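You operate a simulated robot arm through the tools that you are given. There is no shell and no other tool. Be economical: measure what you need, move in short steps, check, and stop when the job is done.

You are at the controls of a simulated two-armed robot. One attempt, no reset.

Task
Wash the oily test piece at its chart heat; set the time knob before the start.
Fine: long if the cleaner display shows under 3 %, else short; one run, it stays in the shut tank.

The check looks at the end state, three seconds after you hand in, the way a careful person would. Anything else that was tipped, shoved, dropped, spilled or broken makes it a failure.

Robot
Two 7-joint arms with two-finger parallel grippers on one trunk, on a base that drives. Base frame: it is fixed to the floor where the robot stands at the start and does not move with it; the origin is under the middle of the robot, x ahead of it, y to its left, z up. Lengths are in mm, angles in degrees, forces in N, time in s.
The left shoulder is at the start at [62, 197, 1329], the right one opposite. With the tool pointing down near the work surface each hand reaches from about 100 to 660 mm from the robot's upright axis, wherever it stands, measured 20 degrees to its own side. Places, roughly: air knob [500, -1400, 900]; bracket [750, -1250, 1000]; bush [750, -1250, 1000]; cleaner display [500, 100, 900]; dip tank handle [500, -300, 1000]; dryer switch [500, -1100, 900]; heat knob [600, -100, 1100]; pin [750, -1250, 1000]; start button [700, -100, 1000]; tank lid [800, 100, 1200]; tank platform [700, 100, 1000]; tank switch [500, -100, 1000]; tap lever [800, -800, 1000]; test piece [750, -1250, 1000]; time knob [500, 200, 900]; top of the tank platform [700, 100, 1000]. Payload 1.57 kg a hand.
The tool frame of a hand sits at the grasp point between the pads (the TCP): z along the fingers, y along the line on which they close. The tips reach 30 mm beyond it. Largest opening 110 mm; finger width 24, thickness 12; the body of the gripper, 48 by 112 mm, starts 78 mm behind the TCP.
Orientation is that of the tool frame in the base frame, as a unit quaternion [x, y, z, w]. With the fingers straight down and closing along the base's y, the tool's x points along the base's -x, its y along +y and its z along -z.

Tools
- The arms move only by the tool jog_arm. It takes "left_rows", "right_rows" or both (then of equal length, played together; a hand with none holds still); each is a list of rows, each an object of numbers (a shift or turn left out is 0, a gripper value left out holds the last): "hand": the closure in counts, from 0 (fully open) to 255 (shut); "x", "y", "z": the shift along the tool's x, y, z in units of 400 mm (1.0 is 400 mm); "rx", "ry", "rz": the turn, a rotation vector about the tool's x, y, z in units of 180 degrees (1.0 is 180 degrees). In form: [{"hand": .., "x": .., "y": .., "z": .., "rx": .., "ry": .., "rz": ..}, ...]. A call has 1 to 8 rows; each row is the pose to reach, as a shift and turn from the pose commanded when the call began, along the tool's axes at that moment. A call with a number of a shift or a turn outside -1 to 1 is refused whole. Rows are played at 5 a second. More than 50 mm and 8.6 degrees between two rows, or a gripper value outside its range, and nothing of the call is played. Where a pose cannot be reached the arm comes as near as it can. A force on the tool above 90 N (or 10 N above the force at the start of the call, whichever is more), or a blocked arm, ends the call early, and 0.2 s more pass. The fingers move at their own pace (about 72 mm/s each) and stop on an object; they squeeze with about 25 N. The grip force told is the motor's: it shows also when the fingers shut on nothing. Time passes only in rows, and 0.2 s behind the last, so rows that repeat a pose let the fingers close. It gives the time, the measured TCP pose, the force on the tool (base axes), the opening and the grip force at its end, in the units of the frame above (readings bear some noise), with the torque about the TCP (base axes, N m) and any sound that the robot's microphone picked up.
- Cameras (640 x 400 px; columns grow to the right, rows downward): "scene" is now at [107, 34.2, 1929.5]; the picture's right is [0.30, -0.95, -0.00], its down [-0.75, -0.24, -0.61] and it looks along [0.58, 0.18, -0.79] (base axes); focal length 272 px, centre (320, 200). "left" rides on the left gripper at [70, -16, -141] in its tool frame; the picture's right is [0.23, 0.97, 0.00], its down [-0.85, 0.20, -0.48] and it looks along [-0.47, 0.11, 0.88] (tool axes); focal length 222 px, centre (320, 200). "right" rides on the right gripper at [70, 16, -141] in its tool frame; the picture's right is [-0.23, 0.97, 0.00], its down [-0.85, -0.20, -0.48] and it looks along [-0.47, -0.11, 0.88] (tool axes); focal length 222 px, centre (320, 200). There is no depth. A picture from a camera that has moved, and an enlarged one, comes with that camera's place and axes in the base frame and with its lens. The place of the scene camera against the robot may be out by one fixed shift of up to 25 mm in any direction.
- grab_frame(camera): a new picture of that camera. The clock stands still meanwhile.
- lift_body(by): slides the trunk up (or, below 0, down) by that many mm; the arms and the scene camera ride with it, the base frame stays. It gives what a move gives, with no picture.
- base_move(legs): drives the robot by 1 to 6 legs, each [ahead, left, turn to the left] in mm, mm and degrees, along the robot's own axes; the way and the turn of a leg run together, so that a leg with both is an arc; at most 1500 mm and 180 degrees a leg. The arms and the cameras ride along, it lands a little off, and it stops where it bumps. It gives what a move gives.
- pan_tilt(pan, tilt): turns the head with the scene camera to pan (to the left, within 86 degrees either way) and tilt (down, from -29 to 69), counted from straight ahead of the robot. It gives what a move gives.
- enlarge(camera, box): a new picture of the part [left, top, right, bottom] of that camera's present view, enlarged. The clock stands still meanwhile.
- close_job(): hands the job in; it is judged then, once.

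Go step by step. Nothing tells you exact positions but the pictures and the camera data: compare them with the known pose of the tool, close in by small moves and look again before you grip or let go. The budget is 120 turns and 108 pictures, counting those below and the enlarged ones. Unless the task says otherwise, let go and move clear before handing in.

The tools are called after "Call:" by a JSON object that holds its "op" and its "data". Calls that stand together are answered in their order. jog_arm: Moves the arms, as the interface text tells. Its arguments: {"type":"object","properties":{"left_rows":{"type":"array","items":{"type":"object","properties":{"hand":{"type":"number"},"x":{"type":"number"},"y":{"type":"number"},"z":{"type":"number"},"rx":{"type":"number"},"ry":{"type":"number"},"rz":{"type":"number"}}}},"right_rows":{"type":"array","items":{"type":"object","properties":{"hand":{"type":"number"},"x":{"type":"number"},"y":{"type":"number"},"z":{"type":"number"},"rx":{"type":"number"},"ry":{"type":"number"},"rz":{"type":"number"}}}}},"required":[]} The other tools are called the same way: lift_body (by) slides the trunk up or down; base_move (legs) drives the base; pan_tilt (pan, tilt) turns the head that bears the scene camera; grab_frame (camera) takes a picture; enlarge (camera, box) takes an enlarged picture of a part of a camera's view; close_job () hands the job in.

At the start:

```text
time_s: 0.0
left_position: [416.5, 171.3, 1546.9]
left_orientation: [0.0, 1.0, 0.0, -0.001]
left_contact_force: [0.1, -0.7, -0.3]
left_torque: [0.01, 0.03, -0.03]
left_finger_gap: 110.1
left_grip_force: 0.0
right_position: [421.7, -155.2, 1539.0]
right_orientation: [0.0, 1.0, 0.0, -0.001]
right_contact_force: [0.5, 0.0, 0.7]
right_torque: [0.0, -0.02, 0.01]
right_finger_gap: 110.0
right_grip_force: 0.0
trunk travel left (down, up): [-925.0, 65.0]
robot x, y, heading: [3.6, -1.1, -0.1]
head pan, tilt: [17.5, 52.2]
```

scene: 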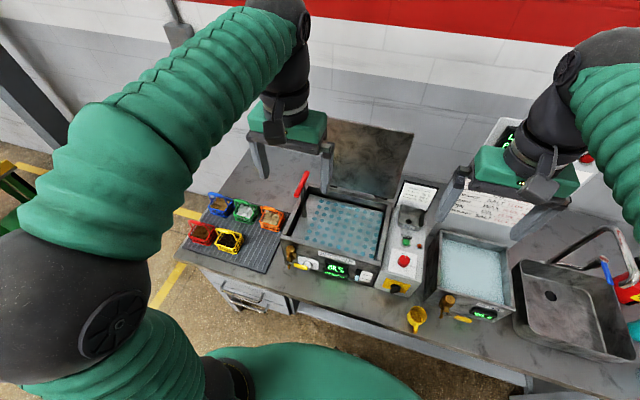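
right: 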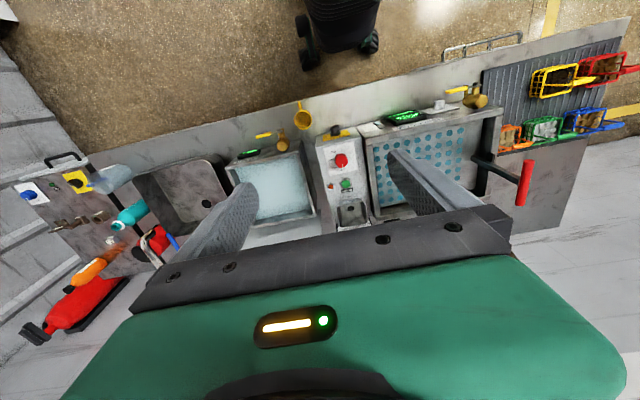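
left: 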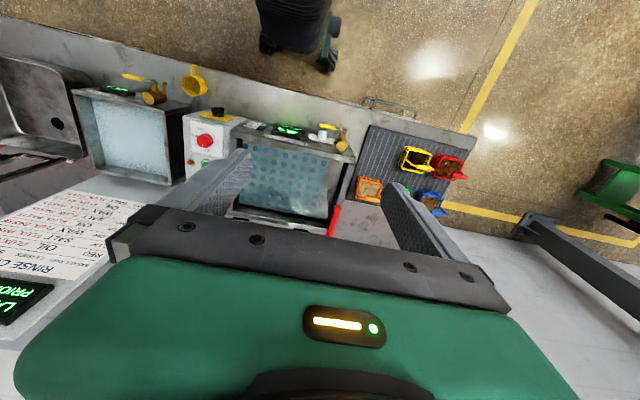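

I see a bench with baskets on the left, a tank with open lid, a control box, a second (dip) tank, a sink, and charts. I'll look closer at the charts, displays and knobs.

Call:
{"op": "enlarge", "data": {"camera": "scene", "box": [260, 160, 440, 300]}}

Call:
{"op": "enlarge", "data": {"camera": "scene", "box": [170, 160, 310, 280]}}

Call:
{"op": "enlarge", "data": {"camera": "scene", "box": [380, 100, 560, 260]}}

```text
2.86 times, centred on (350, 230) of scene
camera zoom: at [107.0, 34.2, 1929.5], right [0.3, -0.95, 0.0], down [-0.75, -0.24, -0.61], along [0.58, 0.18, -0.79], focal length 778 px, centre (234, 114)
```

zoom: 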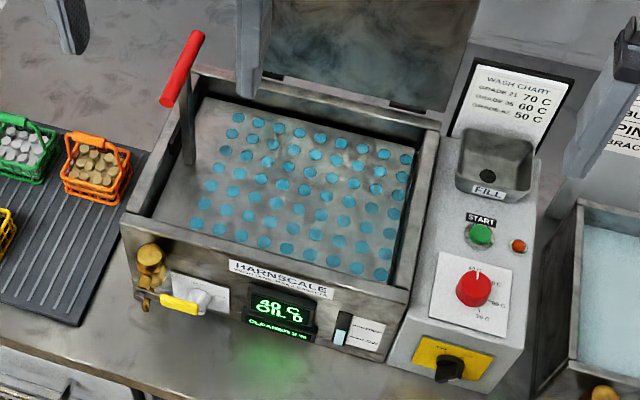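

```text
3.33 times, centred on (240, 220) of scene
camera zoom: at [107.0, 34.2, 1929.5], right [0.3, -0.95, 0.0], down [-0.75, -0.24, -0.61], along [0.58, 0.18, -0.79], focal length 908 px, centre (587, 133)
```

zoom: 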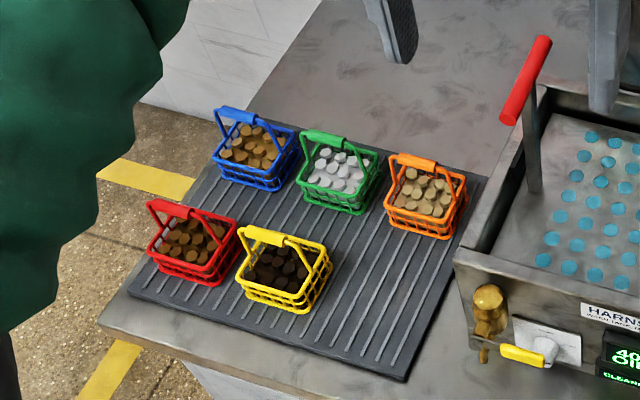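

```text
2.50 times, centred on (470, 180) of scene
camera zoom: at [107.0, 34.2, 1929.5], right [0.3, -0.95, 0.0], down [-0.75, -0.24, -0.61], along [0.58, 0.18, -0.79], focal length 681 px, centre (-55, 250)
```

zoom: 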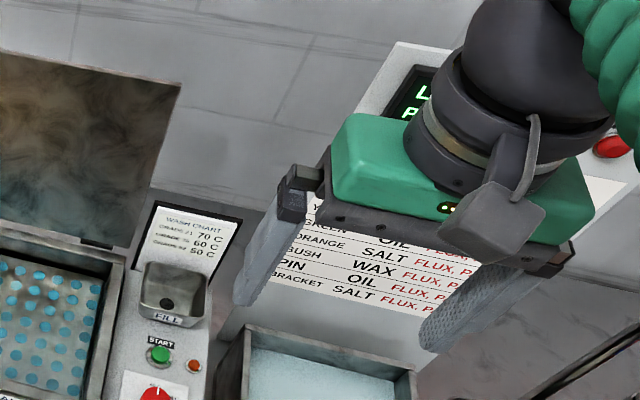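

The wash chart maps grade to temperature, and the test pieces seem to be on the far right. I'll turn the head right.

Call:
{"op": "pan_tilt", "data": {"pan": -50, "tilt": 35}}

Call:
{"op": "grab_frame", "data": {"camera": "scene"}}

```text
time_s: 1.4
left_position: [415.2, 171.2, 1547.9]
left_orientation: [0.0, 1.0, 0.0, 0.0]
left_contact_force: [0.5, -0.4, 0.2]
left_torque: [-0.01, 0.01, -0.01]
left_finger_gap: 110.3
left_grip_force: 0.1
right_position: [421.8, -156.5, 1538.5]
right_orientation: [0.001, 1.0, 0.0, 0.0]
right_contact_force: [0.2, -0.9, 0.1]
right_torque: [0.01, -0.01, 0.03]
right_finger_gap: 109.9
right_grip_force: 0.0
trunk travel left (down, up): [-925.0, 65.0]
robot x, y, heading: [-1.3, 0.6, 0.1]
head pan, tilt: [-50.0, 35.0]
```

```text
101 pictures are left
camera scene: at [92.4, -55.8, 1954.2], right [-0.77, -0.64, 0.0], down [-0.37, 0.44, -0.82], along [0.53, -0.63, -0.57], focal length 272 px, centre (320, 200)
```

scene: 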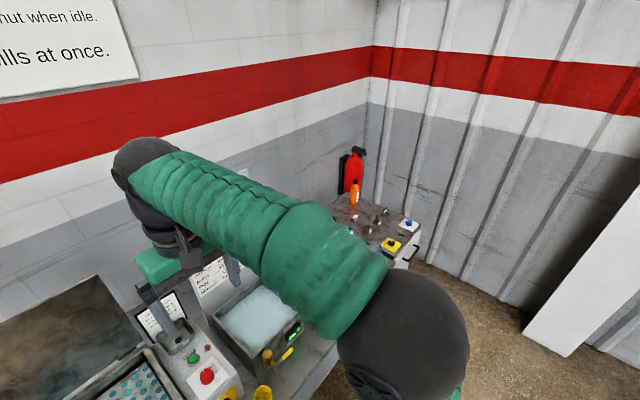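

There's a sign on the wall worth reading, and the parts lie on the far right of the bench. I'll read the sign first.

Call:
{"op": "pan_tilt", "data": {"pan": -10, "tilt": 10}}

Call:
{"op": "grab_frame", "data": {"camera": "scene"}}

```text
time_s: 2.5
left_position: [415.7, 172.7, 1546.7]
left_orientation: [0.0, 1.0, 0.0, 0.001]
left_contact_force: [-0.1, -0.6, 0.3]
left_torque: [0.02, 0.02, 0.0]
left_finger_gap: 109.8
left_grip_force: 0.0
right_position: [420.9, -157.9, 1539.4]
right_orientation: [0.0, 1.0, 0.0, 0.0]
right_contact_force: [0.2, 0.0, 0.1]
right_torque: [0.02, 0.0, -0.01]
right_finger_gap: 109.9
right_grip_force: 0.0
trunk travel left (down, up): [-925.0, 65.0]
robot x, y, heading: [0.6, 0.7, -0.1]
head pan, tilt: [-10.0, 10.0]
```

```text
100 pictures are left
camera scene: at [127.2, -4.5, 1994.3], right [-0.17, -0.98, 0.0], down [-0.17, 0.03, -0.98], along [0.97, -0.17, -0.18], focal length 272 px, centre (320, 200)
```

scene: 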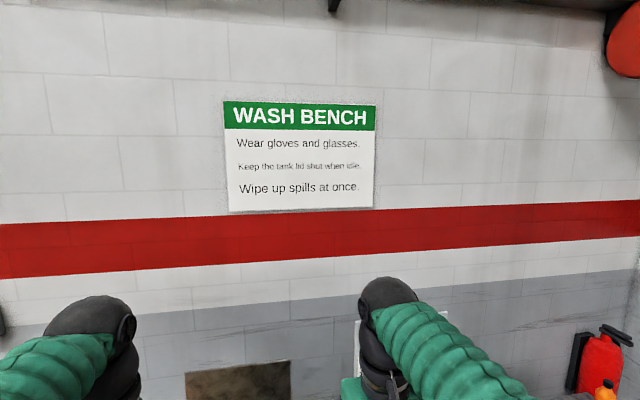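

I'll drive right toward the far end of the bench to view the parts and the rinse chart.

Call:
{"op": "base_move", "data": {"legs": [[0, -1050, 0]]}}

Call:
{"op": "pan_tilt", "data": {"pan": -5, "tilt": 55}}

Call:
{"op": "grab_frame", "data": {"camera": "scene"}}

Call:
{"op": "grab_frame", "data": {"camera": "right"}}

```text
time_s: 7.8
left_position: [415.0, -867.3, 1547.3]
left_orientation: [0.001, 1.0, -0.002, 0.0]
left_contact_force: [0.1, 0.8, 0.3]
left_torque: [0.04, 0.0, 0.0]
left_finger_gap: 109.8
left_grip_force: 0.0
right_position: [421.6, -1196.0, 1539.1]
right_orientation: [0.001, 1.0, -0.002, 0.0]
right_contact_force: [0.2, 0.2, 0.0]
right_torque: [-0.03, 0.01, 0.01]
right_finger_gap: 110.3
right_grip_force: 0.0
trunk travel left (down, up): [-925.0, 65.0]
robot x, y, heading: [-0.0, -1046.6, -0.2]
head pan, tilt: [-10.0, 10.0]
```

```text
time_s: 9.0
left_position: [415.1, -869.8, 1547.9]
left_orientation: [0.0, 1.0, 0.0, 0.0]
left_contact_force: [-0.4, -0.4, 0.3]
left_torque: [-0.01, 0.02, 0.01]
left_finger_gap: 109.8
left_grip_force: 0.0
right_position: [419.5, -1199.3, 1539.3]
right_orientation: [0.001, 1.0, -0.001, 0.0]
right_contact_force: [-0.1, -0.1, 0.4]
right_torque: [0.01, -0.02, 0.03]
right_finger_gap: 110.2
right_grip_force: 0.0
trunk travel left (down, up): [-925.0, 65.0]
robot x, y, heading: [-1.3, -1042.5, 0.1]
head pan, tilt: [-5.0, 55.0]
```

```text
99 pictures are left
camera scene: at [106.8, -1036.7, 1926.0], right [-0.09, -1.0, 0.0], down [-0.82, 0.07, -0.57], along [0.57, -0.05, -0.82], focal length 272 px, centre (320, 200)
```

scene: 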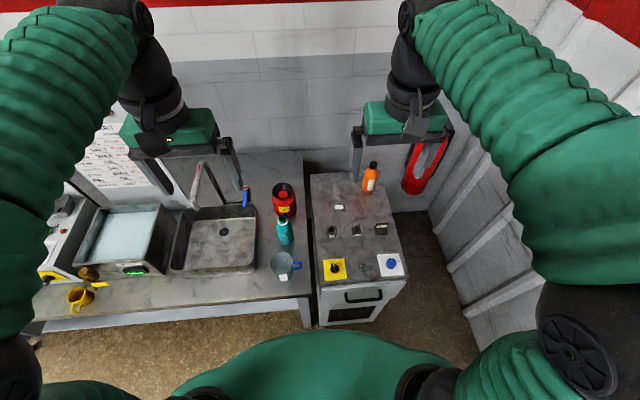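

```text
98 pictures are left
camera right: at [350.3, -1182.2, 1681.2], right [0.23, 0.97, 0.0], down [0.85, -0.2, 0.48], along [0.47, -0.11, -0.88], focal length 222 px, centre (320, 200)
```

right: 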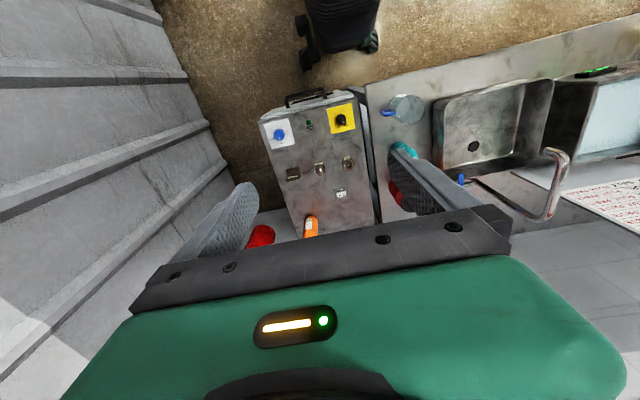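

Four parts sit on the dryer top. I'll zoom on them and on the chart.

Call:
{"op": "enlarge", "data": {"camera": "scene", "box": [310, 180, 420, 290]}}

Call:
{"op": "enlarge", "data": {"camera": "scene", "box": [40, 110, 200, 220]}}

Call:
{"op": "enlarge", "data": {"camera": "right", "box": [260, 85, 380, 225]}}

```text
3.64 times, centred on (365, 235) of scene
camera zoom: at [106.8, -1036.7, 1926.0], right [-0.09, -1.0, 0.0], down [-0.82, 0.07, -0.57], along [0.57, -0.05, -0.82], focal length 990 px, centre (156, 73)
```

zoom: 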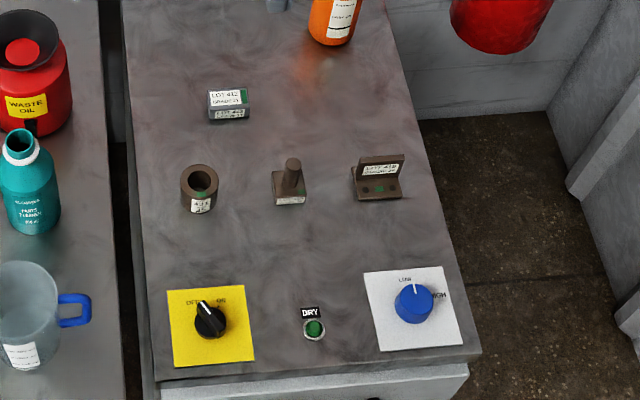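

```text
3.64 times, centred on (120, 165) of scene
camera zoom: at [106.8, -1036.7, 1926.0], right [-0.09, -1.0, 0.0], down [-0.82, 0.07, -0.57], along [0.57, -0.05, -0.82], focal length 990 px, centre (1047, 327)
```

zoom: 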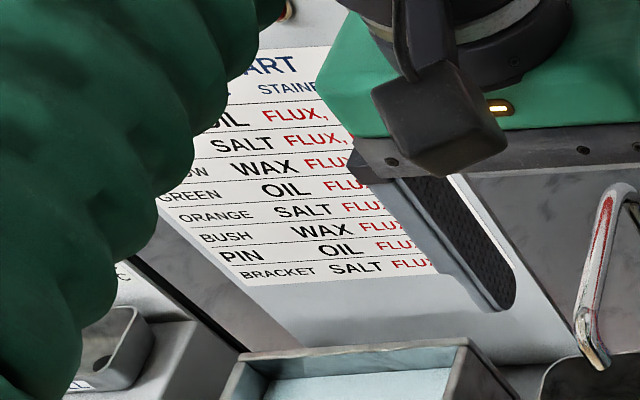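

```text
2.86 times, centred on (320, 155) of right
camera zoom: at [350.3, -1182.2, 1681.2], right [0.23, 0.97, 0.0], down [0.85, -0.2, 0.48], along [0.47, -0.11, -0.88], focal length 635 px, centre (320, 329)
```

zoom: 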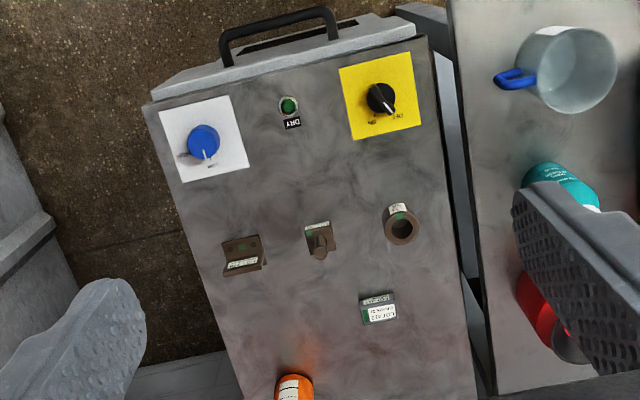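

The test piece is the bright block at the back left of the dryer top (about [745, -1190]). I'll lower the right hand to read its label with the wrist camera.

Call:
{"op": "jog_arm", "data": {"right_rows": [{"z": 0.12}, {"z": 0.24}, {"z": 0.36}, {"z": 0.48}, {"z": 0.6}, {"z": 0.7}]}}

Call:
{"op": "grab_frame", "data": {"camera": "right"}}

```text
time_s: 10.4
left_position: [415.5, -871.4, 1547.0]
left_orientation: [0.0, 1.0, 0.001, 0.0]
left_contact_force: [-0.1, -0.4, -1.0]
left_torque: [0.0, 0.03, -0.03]
left_finger_gap: 109.9
left_grip_force: 0.1
right_position: [421.6, -1200.2, 1259.1]
right_orientation: [0.001, 1.0, -0.001, 0.0]
right_contact_force: [-0.3, 0.5, 0.2]
right_torque: [-0.03, 0.03, 0.0]
right_finger_gap: 110.2
right_grip_force: 0.1
trunk travel left (down, up): [-925.0, 65.0]
robot x, y, heading: [0.5, -1044.1, 0.1]
head pan, tilt: [-5.0, 55.0]
```

```text
94 pictures are left
camera right: at [352.2, -1183.2, 1400.4], right [0.23, 0.97, 0.0], down [0.85, -0.2, 0.48], along [0.47, -0.11, -0.88], focal length 222 px, centre (320, 200)
```

right: 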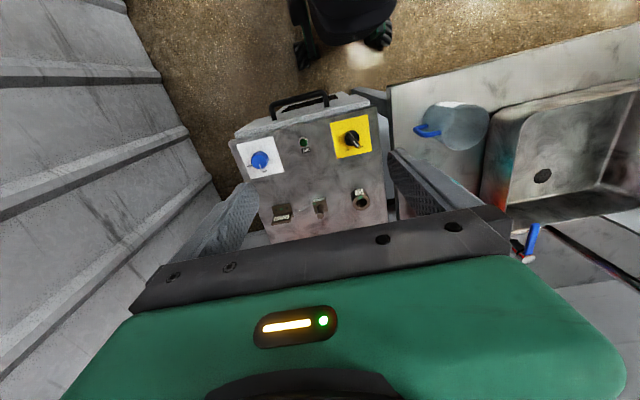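

The gripper body hides the block here; I'll zoom the scene camera tightly on the block instead.

Call:
{"op": "enlarge", "data": {"camera": "scene", "box": [315, 195, 395, 245]}}

Call:
{"op": "enlarge", "data": {"camera": "scene", "box": [330, 198, 352, 218]}}

```text
8.00 times, centred on (355, 220) of scene
camera zoom: at [109.4, -1037.8, 1925.9], right [-0.09, -1.0, 0.0], down [-0.82, 0.07, -0.57], along [0.57, -0.05, -0.82], focal length 2179 px, centre (40, 40)
```

zoom: 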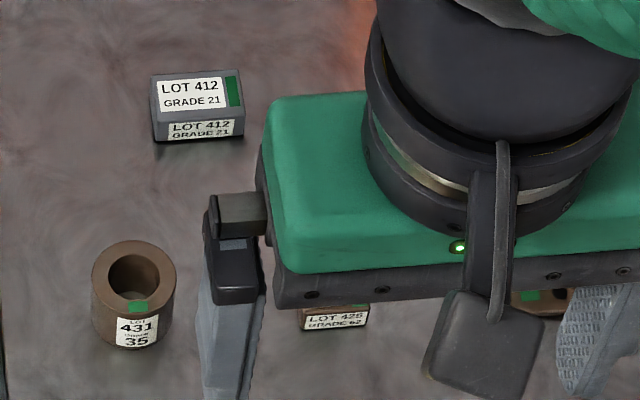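

```text
16.00 times, centred on (341, 208) of scene
camera zoom: at [109.4, -1037.8, 1925.9], right [-0.09, -1.0, 0.0], down [-0.82, 0.07, -0.57], along [0.57, -0.05, -0.82], focal length 4357 px, centre (-16, 72)
```

zoom: 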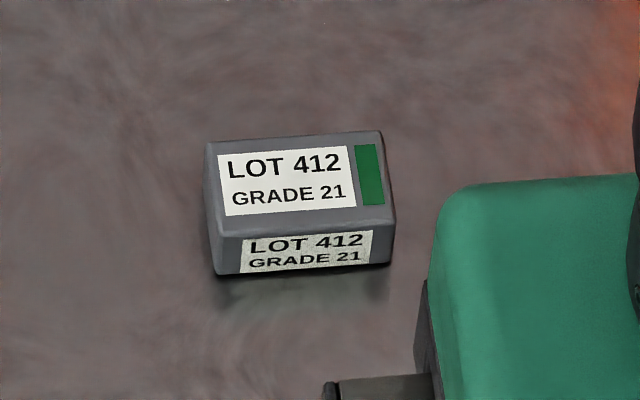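

The block reads LOT 412 GRADE 21. Before choosing, I want to read the rinse chart and wash chart fully.

Call:
{"op": "pan_tilt", "data": {"pan": 50, "tilt": 35}}

Call:
{"op": "grab_frame", "data": {"camera": "scene"}}

Call:
{"op": "grab_frame", "data": {"camera": "left"}}

```text
time_s: 11.6
left_position: [414.8, -871.2, 1547.4]
left_orientation: [0.001, 1.0, -0.001, 0.0]
left_contact_force: [0.1, 0.1, -0.6]
left_torque: [0.0, 0.0, -0.01]
left_finger_gap: 110.2
left_grip_force: 0.1
right_position: [420.3, -1199.4, 1259.5]
right_orientation: [0.001, 1.0, 0.0, 0.0]
right_contact_force: [0.6, 0.2, 0.1]
right_torque: [0.0, -0.02, 0.0]
right_finger_gap: 109.9
right_grip_force: 0.0
trunk travel left (down, up): [-925.0, 65.0]
robot x, y, heading: [-0.4, -1046.3, -0.2]
head pan, tilt: [50.0, 35.0]
```

```text
91 pictures are left
camera scene: at [91.8, -963.9, 1954.2], right [0.77, -0.64, 0.0], down [-0.37, -0.44, -0.82], along [0.53, 0.63, -0.57], focal length 272 px, centre (320, 200)
```

scene: 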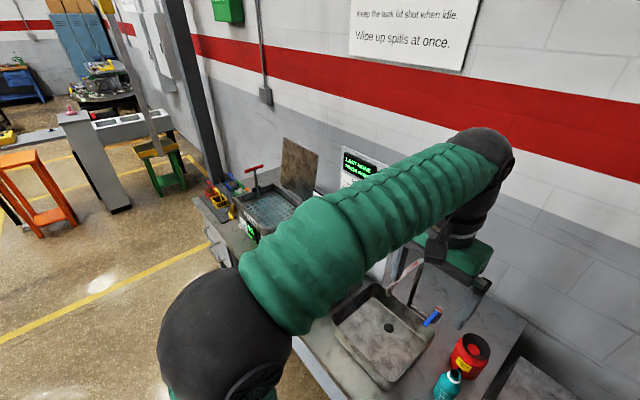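

```text
90 pictures are left
camera left: at [345.0, -887.7, 1688.6], right [-0.23, 0.97, 0.0], down [0.86, 0.2, 0.48], along [0.47, 0.11, -0.88], focal length 222 px, centre (320, 200)
```

left: 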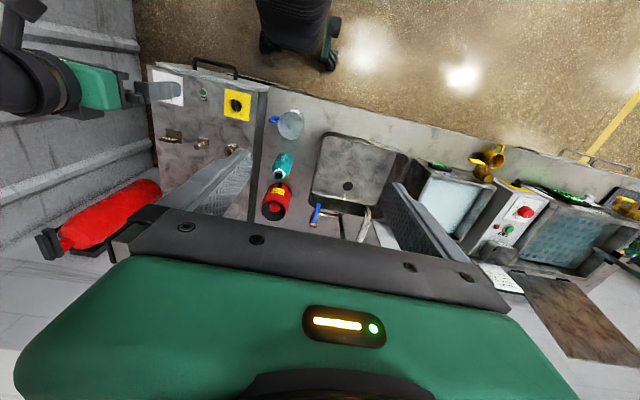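

I'll raise the right hand, drive back left a bit and read the charts between the arms.

Call:
{"op": "jog_arm", "data": {"right_rows": [{"z": -0.12}, {"z": -0.24}, {"z": -0.36}, {"z": -0.48}, {"z": -0.6}, {"z": -0.7}]}}

Call:
{"op": "base_move", "data": {"legs": [[0, 560, 0]]}}

Call:
{"op": "pan_tilt", "data": {"pan": 0, "tilt": 45}}

Call:
{"op": "grab_frame", "data": {"camera": "scene"}}

```text
time_s: 13.0
left_position: [413.5, -871.8, 1547.4]
left_orientation: [0.001, 1.0, 0.0, 0.001]
left_contact_force: [0.4, -0.3, 0.0]
left_torque: [-0.03, -0.01, 0.02]
left_finger_gap: 110.1
left_grip_force: 0.1
right_position: [418.9, -1201.9, 1538.7]
right_orientation: [0.001, 1.0, 0.001, -0.001]
right_contact_force: [0.4, 0.5, -0.7]
right_torque: [-0.01, -0.04, 0.03]
right_finger_gap: 110.2
right_grip_force: 0.1
trunk travel left (down, up): [-925.0, 65.0]
robot x, y, heading: [0.5, -1041.5, 0.1]
head pan, tilt: [50.0, 35.0]
```

```text
time_s: 16.2
left_position: [415.1, -320.6, 1550.0]
left_orientation: [0.0, 1.0, 0.004, 0.0]
left_contact_force: [0.1, 0.1, 0.0]
left_torque: [0.0, 0.02, 0.0]
left_finger_gap: 110.4
left_grip_force: 0.0
right_position: [420.1, -650.9, 1538.0]
right_orientation: [0.001, 1.0, 0.003, 0.0]
right_contact_force: [0.1, 0.4, 0.7]
right_torque: [-0.03, 0.0, 0.01]
right_finger_gap: 110.1
right_grip_force: 0.0
trunk travel left (down, up): [-925.0, 65.0]
robot x, y, heading: [-2.2, -483.5, -0.2]
head pan, tilt: [50.0, 35.0]
```

```text
time_s: 17.4
left_position: [414.3, -312.3, 1547.5]
left_orientation: [0.0, 1.0, 0.001, 0.001]
left_contact_force: [0.7, -0.7, -0.2]
left_torque: [-0.02, 0.02, -0.02]
left_finger_gap: 109.9
left_grip_force: 0.1
right_position: [418.4, -640.8, 1540.0]
right_orientation: [0.001, 1.0, 0.001, 0.001]
right_contact_force: [-0.9, -0.5, 0.8]
right_torque: [-0.03, 0.02, -0.02]
right_finger_gap: 110.1
right_grip_force: 0.0
trunk travel left (down, up): [-925.0, 65.0]
robot x, y, heading: [-1.4, -486.1, -0.2]
head pan, tilt: [0.0, 45.0]
```

```text
89 pictures are left
camera scene: at [116.6, -473.8, 1939.4], right [0.0, -1.0, 0.0], down [-0.71, 0.0, -0.71], along [0.71, 0.0, -0.71], focal length 272 px, centre (320, 200)
```

scene: 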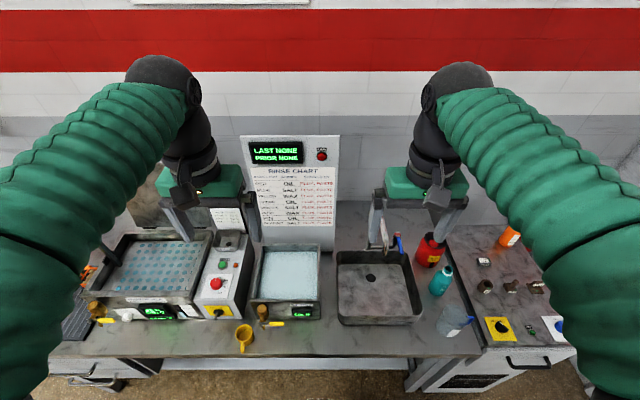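

Call:
{"op": "enlarge", "data": {"camera": "scene", "box": [235, 135, 345, 250]}}

Call:
{"op": "enlarge", "data": {"camera": "scene", "box": [195, 205, 255, 325]}}

Call:
{"op": "enlarge", "data": {"camera": "scene", "box": [80, 285, 240, 330]}}

```text
3.48 times, centred on (290, 192) of scene
camera zoom: at [116.6, -473.8, 1939.4], right [0.0, -1.0, 0.0], down [-0.71, 0.0, -0.71], along [0.71, 0.0, -0.71], focal length 947 px, centre (424, 226)
```

zoom: 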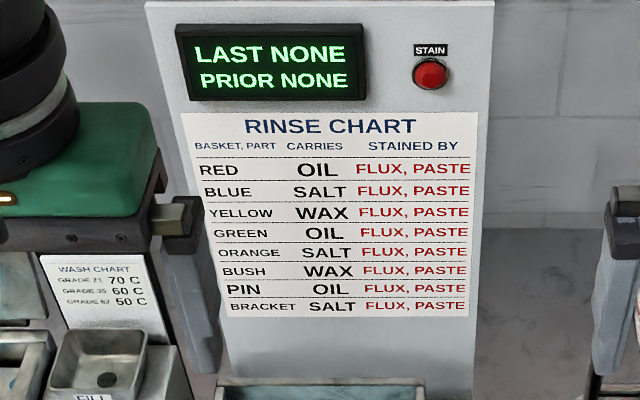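

```text
3.33 times, centred on (225, 265) of scene
camera zoom: at [116.6, -473.8, 1939.4], right [0.0, -1.0, 0.0], down [-0.71, 0.0, -0.71], along [0.71, 0.0, -0.71], focal length 908 px, centre (637, -17)
```

zoom: 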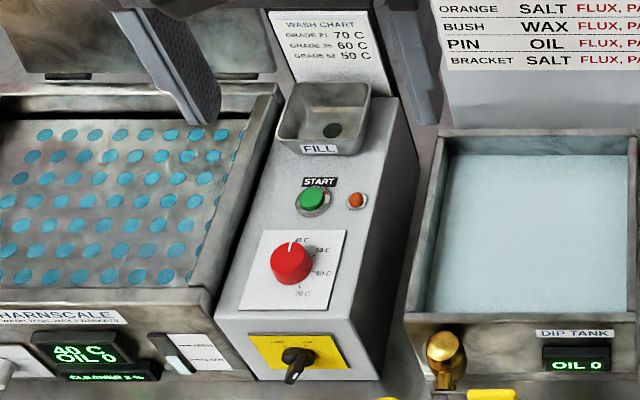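

```text
4.00 times, centred on (160, 308) of scene
camera zoom: at [116.6, -473.8, 1939.4], right [0.0, -1.0, 0.0], down [-0.71, 0.0, -0.71], along [0.71, 0.0, -0.71], focal length 1089 px, centre (960, -230)
```

zoom: 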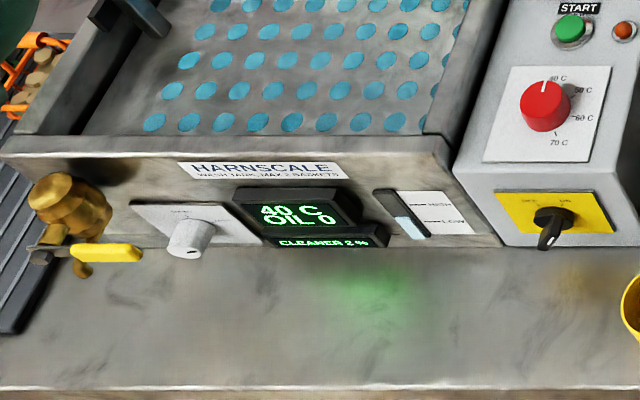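

Wash chart: grade 21 → 70 °C; cleaner reads 2 % → long. The test piece is the grade 21 block. Next I drive back to the dryer end, somewhat nearer.

Call:
{"op": "base_move", "data": {"legs": [[0, -480, 0], [90, 0, 0]]}}

Call:
{"op": "pan_tilt", "data": {"pan": -15, "tilt": 50}}

Call:
{"op": "grab_frame", "data": {"camera": "scene"}}

Call:
{"op": "grab_frame", "data": {"camera": "left"}}

```text
time_s: 21.0
left_position: [481.4, -796.5, 1556.3]
left_orientation: [0.0, 1.0, 0.002, 0.01]
left_contact_force: [0.2, -0.1, 0.1]
left_torque: [0.03, -0.03, 0.03]
left_finger_gap: 110.0
left_grip_force: 0.0
right_position: [486.5, -1125.3, 1545.7]
right_orientation: [0.001, 1.0, 0.002, 0.008]
right_contact_force: [-0.3, -0.2, 1.1]
right_torque: [0.04, -0.07, -0.04]
right_finger_gap: 110.0
right_grip_force: 0.0
trunk travel left (down, up): [-925.0, 65.0]
robot x, y, heading: [91.2, -961.4, 0.1]
head pan, tilt: [0.0, 45.0]
```

```text
time_s: 21.7
left_position: [493.6, -793.5, 1552.4]
left_orientation: [0.0, 1.0, 0.002, 0.006]
left_contact_force: [-1.1, 0.2, 0.4]
left_torque: [0.0, 0.0, -0.01]
left_finger_gap: 110.0
left_grip_force: 0.1
right_position: [498.1, -1121.9, 1544.4]
right_orientation: [0.0, 1.0, 0.001, 0.006]
right_contact_force: [-1.1, 0.2, 1.3]
right_torque: [0.02, 0.0, 0.01]
right_finger_gap: 110.1
right_grip_force: 0.0
trunk travel left (down, up): [-925.0, 65.0]
robot x, y, heading: [87.5, -961.1, -0.0]
head pan, tilt: [-15.0, 50.0]
```

```text
85 pictures are left
camera scene: at [187.5, -973.9, 1933.2], right [-0.26, -0.97, 0.0], down [-0.74, 0.2, -0.65], along [0.62, -0.17, -0.76], focal length 272 px, centre (320, 200)
```

scene: 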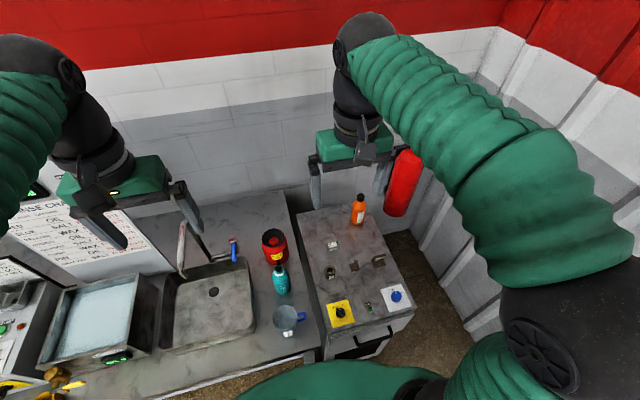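

```text
84 pictures are left
camera left: at [422.3, -810.1, 1692.6], right [-0.23, 0.97, 0.0], down [0.85, 0.2, 0.49], along [0.48, 0.11, -0.87], focal length 222 px, centre (320, 200)
```

left: 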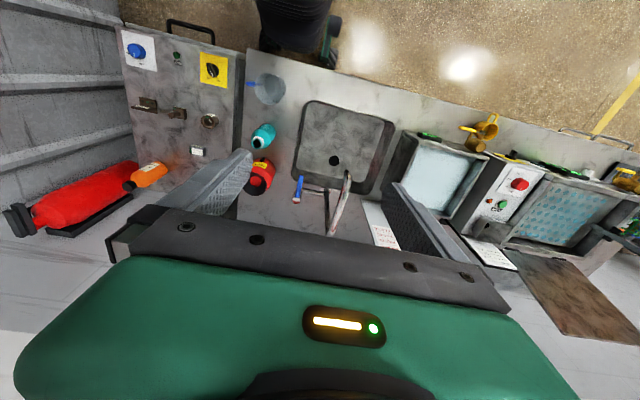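

Block triangulates to about [763, -1192, 900]. I'll edge forward a little and bring the right hand over it.

Call:
{"op": "base_move", "data": {"legs": [[30, 0, 0]]}}

Call:
{"op": "jog_arm", "data": {"right_rows": [{"z": 0.12}, {"z": 0.24}, {"z": 0.36}, {"z": 0.48}, {"z": 0.6}, {"z": 0.72}, {"z": 0.8}]}}

Call:
{"op": "jog_arm", "data": {"right_rows": [{"x": -0.11, "y": -0.03}, {"x": -0.22, "y": -0.06}, {"x": -0.33, "y": -0.09}, {"x": -0.44, "y": -0.12}, {"x": -0.54, "y": -0.15}, {"x": -0.6, "y": -0.165}]}}

Call:
{"op": "grab_frame", "data": {"camera": "right"}}

Call:
{"op": "grab_frame", "data": {"camera": "scene"}}

```text
time_s: 22.6
left_position: [520.8, -789.6, 1552.8]
left_orientation: [0.0, 1.0, 0.0, 0.007]
left_contact_force: [-0.8, -0.1, 1.1]
left_torque: [0.01, -0.05, 0.01]
left_finger_gap: 110.1
left_grip_force: 0.0
right_position: [526.1, -1119.1, 1543.9]
right_orientation: [0.0, 1.0, 0.0, 0.006]
right_contact_force: [-0.2, -0.4, 0.1]
right_torque: [-0.03, -0.05, -0.01]
right_finger_gap: 110.0
right_grip_force: 0.0
trunk travel left (down, up): [-925.0, 65.0]
robot x, y, heading: [120.1, -960.2, -0.1]
head pan, tilt: [-15.0, 50.0]
```

```text
time_s: 24.2
left_position: [529.1, -791.1, 1552.0]
left_orientation: [0.0, 1.0, 0.001, 0.003]
left_contact_force: [0.7, -0.1, 0.3]
left_torque: [-0.02, 0.01, -0.02]
left_finger_gap: 110.1
left_grip_force: 0.0
right_position: [535.9, -1120.9, 1221.8]
right_orientation: [0.001, 1.0, 0.0, 0.004]
right_contact_force: [0.2, 0.4, -0.5]
right_torque: [-0.03, 0.01, -0.02]
right_finger_gap: 110.1
right_grip_force: 0.0
trunk travel left (down, up): [-925.0, 65.0]
robot x, y, heading: [121.4, -962.9, -0.1]
head pan, tilt: [-15.0, 50.0]
```

```text
time_s: 25.6
left_position: [532.4, -792.8, 1550.1]
left_orientation: [-0.001, 1.0, 0.0, 0.002]
left_contact_force: [0.6, -0.1, 0.7]
left_torque: [0.02, -0.02, -0.01]
left_finger_gap: 109.9
left_grip_force: 0.1
right_position: [778.9, -1187.2, 1221.8]
right_orientation: [0.001, 1.0, -0.001, 0.002]
right_contact_force: [0.8, -0.7, -0.6]
right_torque: [-0.01, -0.02, 0.01]
right_finger_gap: 110.2
right_grip_force: 0.0
trunk travel left (down, up): [-925.0, 65.0]
robot x, y, heading: [118.0, -960.5, -0.1]
head pan, tilt: [-15.0, 50.0]
```

```text
83 pictures are left
camera right: at [709.7, -1170.6, 1363.3], right [0.23, 0.97, 0.0], down [0.85, -0.2, 0.48], along [0.47, -0.11, -0.88], focal length 222 px, centre (320, 200)
```

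right: 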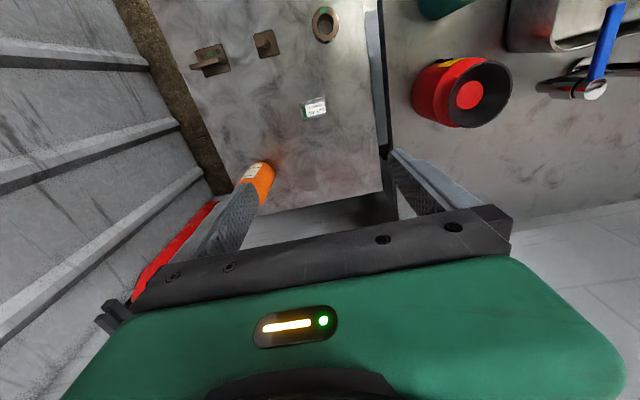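

```text
82 pictures are left
camera scene: at [235.7, -972.2, 1932.2], right [-0.26, -0.97, 0.0], down [-0.74, 0.2, -0.64], along [0.62, -0.17, -0.77], focal length 272 px, centre (320, 200)
```

scene: 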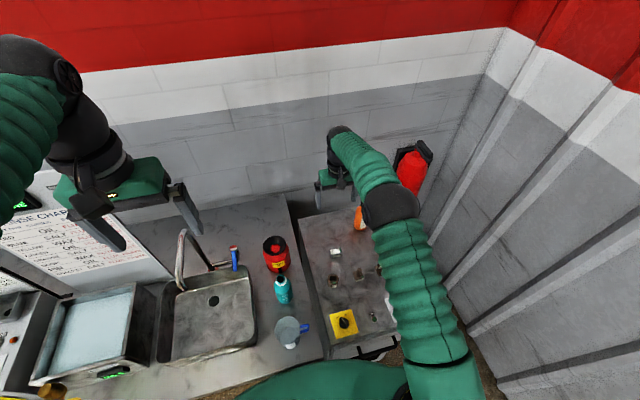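

The hand reaches. Block estimate from this view [756, -1191]; I'll descend to z≈1020 aligned over it and check.

Call:
{"op": "jog_arm", "data": {"right_rows": [{"x": 0.055, "y": -0.008, "z": 0.1}, {"x": 0.055, "y": -0.008, "z": 0.22}, {"x": 0.055, "y": -0.008, "z": 0.34}, {"x": 0.055, "y": -0.008, "z": 0.46}, {"x": 0.055, "y": -0.008, "z": 0.5}]}}

Call:
{"op": "grab_frame", "data": {"camera": "right"}}

Call:
{"op": "enlarge", "data": {"camera": "scene", "box": [290, 190, 420, 300]}}

```text
time_s: 26.8
left_position: [530.5, -792.7, 1551.8]
left_orientation: [0.0, 1.0, 0.0, 0.003]
left_contact_force: [-0.7, -0.2, -0.1]
left_torque: [0.01, 0.02, -0.04]
left_finger_gap: 110.2
left_grip_force: 0.0
right_position: [757.2, -1190.7, 1021.9]
right_orientation: [-0.001, 1.0, 0.0, 0.003]
right_contact_force: [-1.0, -1.1, -0.8]
right_torque: [-0.03, 0.01, 0.02]
right_finger_gap: 109.9
right_grip_force: 0.1
trunk travel left (down, up): [-925.0, 65.0]
robot x, y, heading: [118.4, -964.6, -0.1]
head pan, tilt: [-15.0, 50.0]
```

```text
81 pictures are left
camera right: at [686.5, -1173.2, 1163.5], right [0.23, 0.97, 0.0], down [0.85, -0.2, 0.48], along [0.47, -0.11, -0.88], focal length 222 px, centre (320, 200)
```

right: 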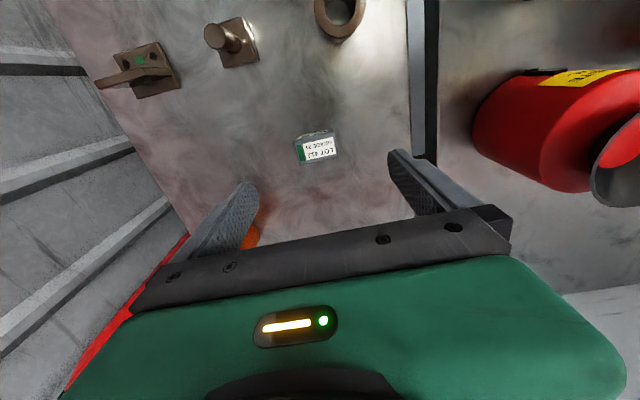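

```text
3.64 times, centred on (355, 245) of scene
camera zoom: at [232.4, -971.6, 1932.4], right [-0.26, -0.97, 0.0], down [-0.74, 0.2, -0.64], along [0.62, -0.17, -0.77], focal length 990 px, centre (193, 36)
```

zoom: 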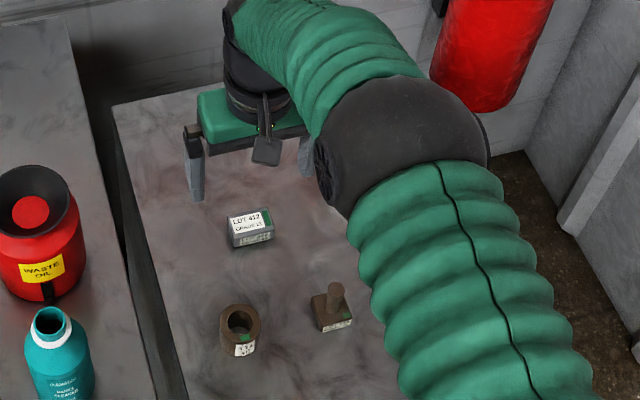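

Block top centre resolves to [756, -1193, 900]; closing aligned with y. I'll descend to TCP z≈930 and zoom.

Call:
{"op": "jog_arm", "data": {"right_rows": [{"y": -0.005, "z": 0.1}, {"y": -0.005, "z": 0.2}, {"y": -0.005, "z": 0.23}, {"y": -0.005, "z": 0.23}]}}

Call:
{"op": "enlarge", "data": {"camera": "right", "box": [220, 120, 440, 250]}}

Call:
{"op": "enlarge", "data": {"camera": "scene", "box": [310, 200, 390, 270]}}

```text
time_s: 27.8
left_position: [531.8, -790.4, 1550.4]
left_orientation: [0.0, 1.0, 0.0, 0.003]
left_contact_force: [0.0, -0.3, -0.7]
left_torque: [-0.01, 0.0, -0.02]
left_finger_gap: 109.9
left_grip_force: 0.1
right_position: [753.9, -1192.2, 931.7]
right_orientation: [0.0, 1.0, 0.0, 0.003]
right_contact_force: [-0.3, -0.1, 0.4]
right_torque: [0.01, -0.01, -0.03]
right_finger_gap: 110.1
right_grip_force: 0.0
right hand out of reach, approached as far as the arm can: row 3, 4
trunk travel left (down, up): [-925.0, 65.0]
robot x, y, heading: [121.1, -957.7, 0.2]
head pan, tilt: [-15.0, 50.0]
```

```text
2.91 times, centred on (330, 185) of right
camera zoom: at [683.2, -1175.0, 1073.4], right [0.23, 0.97, 0.0], down [0.85, -0.2, 0.48], along [0.47, -0.11, -0.88], focal length 646 px, centre (291, 244)
```

zoom: 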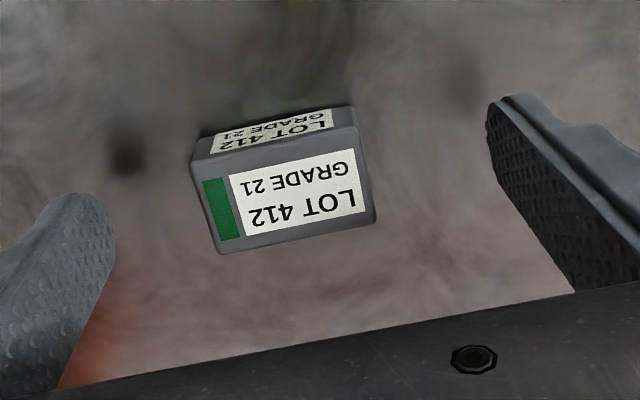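

```text
5.71 times, centred on (350, 235) of scene
camera zoom: at [231.8, -971.0, 1932.4], right [-0.26, -0.97, 0.0], down [-0.74, 0.2, -0.64], along [0.62, -0.17, -0.77], focal length 1556 px, centre (149, 0)
```

zoom: 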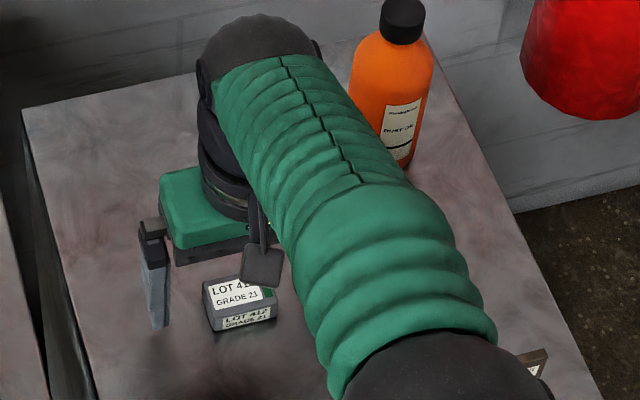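

Block spans x 743–774, top 900, base about 880. The arm is at its downward limit, so I'll raise the hand 100 mm and lower the trunk 100 mm to gain slack.

Call:
{"op": "jog_arm", "data": {"right_rows": [{"z": -0.12}, {"z": -0.24}]}}

Call:
{"op": "lift_body", "data": {"by": -100}}

```text
time_s: 28.4
left_position: [530.6, -791.4, 1550.5]
left_orientation: [0.0, 1.0, 0.001, 0.004]
left_contact_force: [-0.3, -0.1, -0.5]
left_torque: [-0.03, 0.02, 0.0]
left_finger_gap: 109.8
left_grip_force: 0.1
right_position: [781.0, -1192.6, 1020.7]
right_orientation: [0.001, 1.0, 0.0, 0.001]
right_contact_force: [0.2, 0.9, 0.5]
right_torque: [-0.01, -0.02, 0.01]
right_finger_gap: 110.3
right_grip_force: 0.1
right hand out of reach, approached as far as the arm can: row 1, 2
trunk travel left (down, up): [-925.0, 65.0]
robot x, y, heading: [121.4, -962.7, -0.2]
head pan, tilt: [-15.0, 50.0]
```

```text
time_s: 29.7
left_position: [531.1, -791.7, 1449.2]
left_orientation: [0.0, 1.0, 0.001, 0.004]
left_contact_force: [0.0, -0.1, -0.5]
left_torque: [-0.01, -0.01, 0.01]
left_finger_gap: 109.8
left_grip_force: 0.0
right_position: [782.6, -1192.6, 920.0]
right_orientation: [0.0, 1.0, -0.001, 0.002]
right_contact_force: [0.2, -0.1, -0.1]
right_torque: [-0.03, -0.04, 0.03]
right_finger_gap: 110.1
right_grip_force: 0.1
trunk travel left (down, up): [-825.0, 165.0]
robot x, y, heading: [121.2, -965.2, -0.2]
head pan, tilt: [-15.0, 50.0]
```

Now at [783, -1193, 920]; correct x back to 759 and drop a few mm.

Call:
{"op": "jog_arm", "data": {"right_rows": [{"x": 0.03}, {"x": 0.06, "z": 0.01}, {"x": 0.06, "z": 0.015}]}}

Call:
{"op": "enlarge", "data": {"camera": "right", "box": [220, 120, 440, 250]}}

```text
time_s: 30.5
left_position: [531.2, -791.2, 1450.8]
left_orientation: [0.0, 1.0, 0.0, 0.003]
left_contact_force: [-0.7, 0.8, 0.3]
left_torque: [0.03, -0.01, 0.0]
left_finger_gap: 109.9
left_grip_force: 0.1
right_position: [778.8, -1195.3, 908.7]
right_orientation: [0.0, 1.0, 0.0, 0.0]
right_contact_force: [-0.4, 0.1, -0.8]
right_torque: [-0.02, 0.01, 0.01]
right_finger_gap: 110.2
right_grip_force: 0.1
right hand out of reach, approached as far as the arm can: row 1, 2, 3
trunk travel left (down, up): [-825.0, 165.0]
robot x, y, heading: [123.0, -962.5, 0.1]
head pan, tilt: [-15.0, 50.0]
```

```text
2.91 times, centred on (330, 185) of right
camera zoom: at [709.3, -1177.0, 1052.4], right [0.23, 0.97, 0.0], down [0.85, -0.2, 0.48], along [0.47, -0.11, -0.88], focal length 646 px, centre (291, 244)
```

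zoom: 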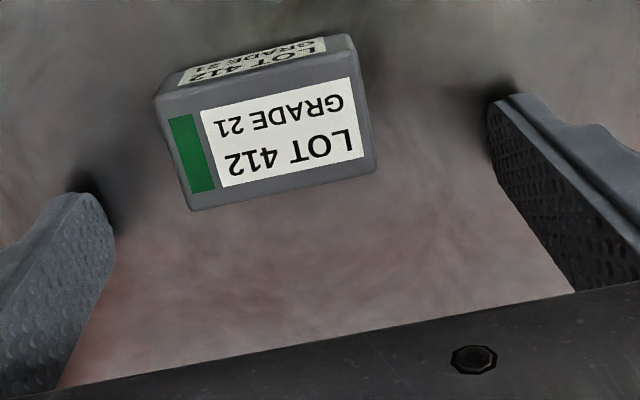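

Still 20 mm too far ahead (commanded pose was beyond reach). Moving back more and slightly up.

Call:
{"op": "jog_arm", "data": {"right_rows": [{"x": 0.03, "z": -0.01}, {"x": 0.06, "z": -0.01}, {"x": 0.06, "z": -0.01}]}}

```text
time_s: 31.3
left_position: [528.9, -790.0, 1450.8]
left_orientation: [0.0, 1.0, 0.0, 0.004]
left_contact_force: [0.6, 0.6, -0.3]
left_torque: [-0.01, -0.03, -0.01]
left_finger_gap: 110.1
left_grip_force: 0.1
right_position: [777.6, -1194.3, 909.3]
right_orientation: [0.0, 1.0, 0.0, 0.002]
right_contact_force: [3.5, -0.8, 15.7]
right_torque: [0.34, 0.07, -0.18]
right_finger_gap: 109.6
right_grip_force: 0.2
right hand out of reach, approached as far as the arm can: row 1, 2, 3
trunk travel left (down, up): [-825.0, 165.0]
robot x, y, heading: [118.8, -960.9, 0.0]
head pan, tilt: [-15.0, 50.0]
```

Fingertips just touch the table, and the command is still offset from the real pose. I'll raise 40 mm and move back to resync.

Call:
{"op": "jog_arm", "data": {"right_rows": [{"z": -0.1}, {"z": -0.1, "x": 0.06}, {"z": -0.1, "x": 0.1}, {"z": -0.1, "x": 0.1}]}}

```text
time_s: 32.3
left_position: [530.3, -790.6, 1449.8]
left_orientation: [0.001, 1.0, 0.0, 0.003]
left_contact_force: [0.1, 0.1, -0.4]
left_torque: [0.02, -0.01, -0.04]
left_finger_gap: 110.0
left_grip_force: 0.0
right_position: [785.9, -1197.5, 935.4]
right_orientation: [0.0, 1.0, 0.0, 0.0]
right_contact_force: [-1.0, -0.1, 0.3]
right_torque: [0.01, 0.0, 0.0]
right_finger_gap: 109.9
right_grip_force: 0.0
right hand out of reach, approached as far as the arm can: row 1, 2, 3, 4
trunk travel left (down, up): [-825.0, 165.0]
robot x, y, heading: [121.2, -963.4, -0.2]
head pan, tilt: [-15.0, 50.0]
```

The arm seems stuck in an awkward joint configuration. I'll lift well clear and pull back to recover it.

Call:
{"op": "jog_arm", "data": {"right_rows": [{"z": -0.12}, {"z": -0.24}, {"z": -0.36}, {"z": -0.48}, {"z": -0.48, "x": 0.1}, {"z": -0.48, "x": 0.2}, {"z": -0.48, "x": 0.2}]}}

Call:
{"op": "grab_frame", "data": {"camera": "scene"}}

```text
time_s: 33.9
left_position: [530.9, -791.7, 1451.0]
left_orientation: [0.0, 1.0, 0.0, 0.004]
left_contact_force: [-0.2, 0.0, -0.6]
left_torque: [-0.03, 0.01, 0.0]
left_finger_gap: 109.9
left_grip_force: 0.1
right_position: [802.5, -1200.8, 1128.5]
right_orientation: [0.0, 1.0, 0.0, 0.001]
right_contact_force: [0.1, 0.1, -0.2]
right_torque: [0.0, 0.0, -0.01]
right_finger_gap: 109.8
right_grip_force: 0.1
right hand out of reach, approached as far as the arm can: row 1, 2, 3, 4, 5, 6, 7
trunk travel left (down, up): [-825.0, 165.0]
robot x, y, heading: [119.8, -962.1, -0.1]
head pan, tilt: [-15.0, 50.0]
```

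```text
76 pictures are left
camera scene: at [232.4, -971.5, 1832.4], right [-0.26, -0.97, 0.0], down [-0.74, 0.2, -0.64], along [0.62, -0.17, -0.77], focal length 272 px, centre (320, 200)
```

scene: 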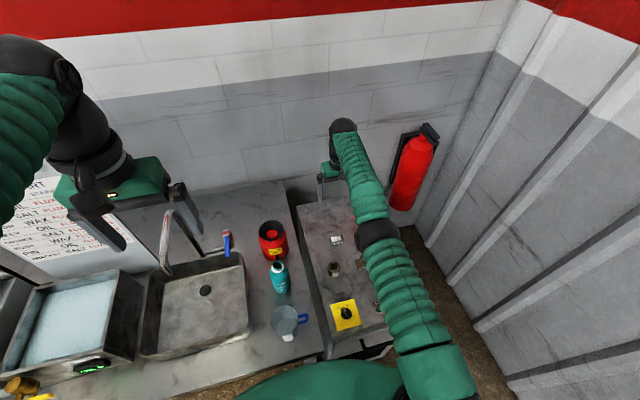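

The arm lies on its outer reach limit, so the commanded pose must be further out. I'll pull back substantially at this height until it follows.

Call:
{"op": "jog_arm", "data": {"right_rows": [{"x": 0.12}, {"x": 0.24}, {"x": 0.36}, {"x": 0.36}]}}

```text
time_s: 34.9
left_position: [530.9, -791.7, 1451.0]
left_orientation: [0.0, 1.0, 0.0, 0.003]
left_contact_force: [0.9, -0.4, -0.1]
left_torque: [0.0, 0.02, 0.01]
left_finger_gap: 110.0
left_grip_force: 0.1
right_position: [802.9, -1204.5, 1132.8]
right_orientation: [0.0, 1.0, 0.0, -0.001]
right_contact_force: [-0.2, -1.0, 0.7]
right_torque: [-0.04, 0.01, -0.01]
right_finger_gap: 110.2
right_grip_force: 0.1
right hand out of reach, approached as far as the arm can: row 1, 2, 3, 4
trunk travel left (down, up): [-825.0, 165.0]
robot x, y, heading: [122.8, -962.6, -0.2]
head pan, tilt: [-15.0, 50.0]
```

The arm looks stuck at a straight-elbow singularity. I'll try an up-and-sideways motion plus a slight tilt to break it.

Call:
{"op": "jog_arm", "data": {"right_rows": [{"z": -0.08, "y": 0.06, "ry": -0.04}, {"z": -0.16, "y": 0.12, "ry": -0.08}, {"z": -0.24, "y": 0.18, "ry": -0.08}, {"z": -0.32, "y": 0.24, "ry": -0.08}, {"z": -0.4, "y": 0.3, "ry": -0.08}, {"z": -0.4, "y": 0.3, "ry": -0.08}]}}

```text
time_s: 36.3
left_position: [531.3, -790.5, 1450.0]
left_orientation: [0.0, 1.0, 0.0, 0.003]
left_contact_force: [-0.1, 0.5, 0.1]
left_torque: [-0.02, -0.04, 0.02]
left_finger_gap: 109.9
left_grip_force: 0.0
right_position: [824.4, -1078.4, 1301.4]
right_orientation: [0.0, 0.992, 0.0, 0.126]
right_contact_force: [0.3, -0.8, -0.9]
right_torque: [0.03, 0.01, 0.03]
right_finger_gap: 110.0
right_grip_force: 0.1
right hand out of reach, approached as far as the arm can: row 1, 2, 3, 4, 5, 6
trunk travel left (down, up): [-825.0, 165.0]
robot x, y, heading: [121.1, -959.2, 0.1]
head pan, tilt: [-15.0, 50.0]
```

Call:
{"op": "jog_arm", "data": {"right_rows": [{"x": 0.12}, {"x": 0.24}, {"x": 0.36}, {"x": 0.48}, {"x": 0.48}, {"x": 0.48}]}}

Call:
{"op": "grab_frame", "data": {"camera": "scene"}}

```text
time_s: 37.7
left_position: [530.8, -790.5, 1449.9]
left_orientation: [0.0, 1.0, 0.0, 0.003]
left_contact_force: [0.7, -0.8, 0.3]
left_torque: [0.01, 0.01, 0.02]
left_finger_gap: 110.2
left_grip_force: 0.0
right_position: [816.9, -1059.4, 1311.9]
right_orientation: [0.0, 0.992, 0.0, 0.126]
right_contact_force: [-0.5, -0.3, -0.2]
right_torque: [0.01, 0.02, 0.01]
right_finger_gap: 109.9
right_grip_force: 0.1
right hand out of reach, approached as far as the arm can: row 1, 2, 3, 4, 5, 6
trunk travel left (down, up): [-825.0, 165.0]
robot x, y, heading: [124.0, -962.8, -0.1]
head pan, tilt: [-15.0, 50.0]
```

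```text
75 pictures are left
camera scene: at [232.6, -970.2, 1832.4], right [-0.26, -0.97, 0.0], down [-0.74, 0.2, -0.64], along [0.62, -0.17, -0.77], focal length 272 px, centre (320, 200)
```

scene: 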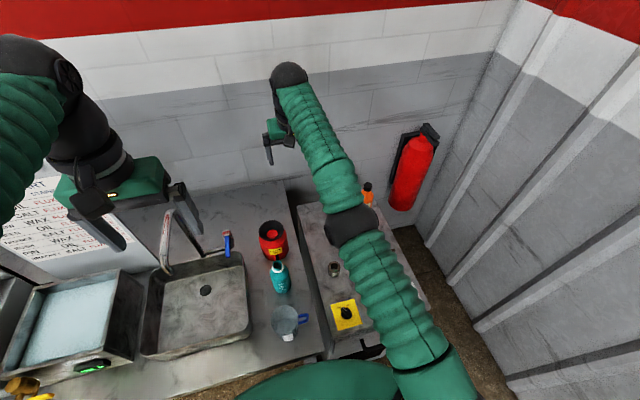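

I'll hold for several rows to see whether the solver works its way out.

Call:
{"op": "jog_arm", "data": {"right_rows": [{"x": 0}, {"x": 0}, {"x": 0}, {"x": 0}, {"x": 0}, {"x": 0}, {"x": 0}, {"x": 0}]}}

```text
time_s: 39.5
left_position: [530.9, -791.4, 1450.3]
left_orientation: [0.0, 1.0, 0.0, 0.003]
left_contact_force: [0.2, -0.5, 1.1]
left_torque: [-0.03, 0.0, 0.04]
left_finger_gap: 110.1
left_grip_force: 0.1
right_position: [817.8, -1058.9, 1311.4]
right_orientation: [0.0, 0.992, 0.0, 0.125]
right_contact_force: [-0.7, -1.3, 0.1]
right_torque: [-0.02, -0.03, 0.02]
right_finger_gap: 109.9
right_grip_force: 0.0
trunk travel left (down, up): [-825.0, 165.0]
robot x, y, heading: [121.4, -958.8, -0.1]
head pan, tilt: [-15.0, 50.0]
```

Holding isn't flagged, so the command clamps to the reached pose. I'll pull straight back in big steps over 8 rows, with a sideways component toward the robot's own side.

Call:
{"op": "jog_arm", "data": {"right_rows": [{"x": 0.11, "z": -0.03, "y": -0.04}, {"x": 0.22, "z": -0.06, "y": -0.08}, {"x": 0.33, "z": -0.09, "y": -0.12}, {"x": 0.44, "z": -0.12, "y": -0.16}, {"x": 0.55, "z": -0.15, "y": -0.2}, {"x": 0.66, "z": -0.18, "y": -0.24}, {"x": 0.77, "z": -0.2, "y": -0.24}, {"x": 0.88, "z": -0.22, "y": -0.24}]}}

```text
time_s: 41.3
left_position: [530.3, -790.0, 1450.1]
left_orientation: [0.0, 1.0, 0.0, 0.004]
left_contact_force: [0.6, -0.2, 0.8]
left_torque: [0.04, 0.02, 0.0]
left_finger_gap: 110.1
left_grip_force: 0.0
right_position: [757.6, -1134.0, 1441.9]
right_orientation: [-0.001, 0.992, 0.001, 0.127]
right_contact_force: [0.4, -0.5, -0.3]
right_torque: [-0.05, -0.01, -0.01]
right_finger_gap: 110.2
right_grip_force: 0.1
right hand out of reach, approached as far as the arm can: row 1, 2, 3, 4, 5, 6, 7, 8
trunk travel left (down, up): [-825.0, 165.0]
robot x, y, heading: [122.6, -961.5, 0.1]
head pan, tilt: [-15.0, 50.0]
```

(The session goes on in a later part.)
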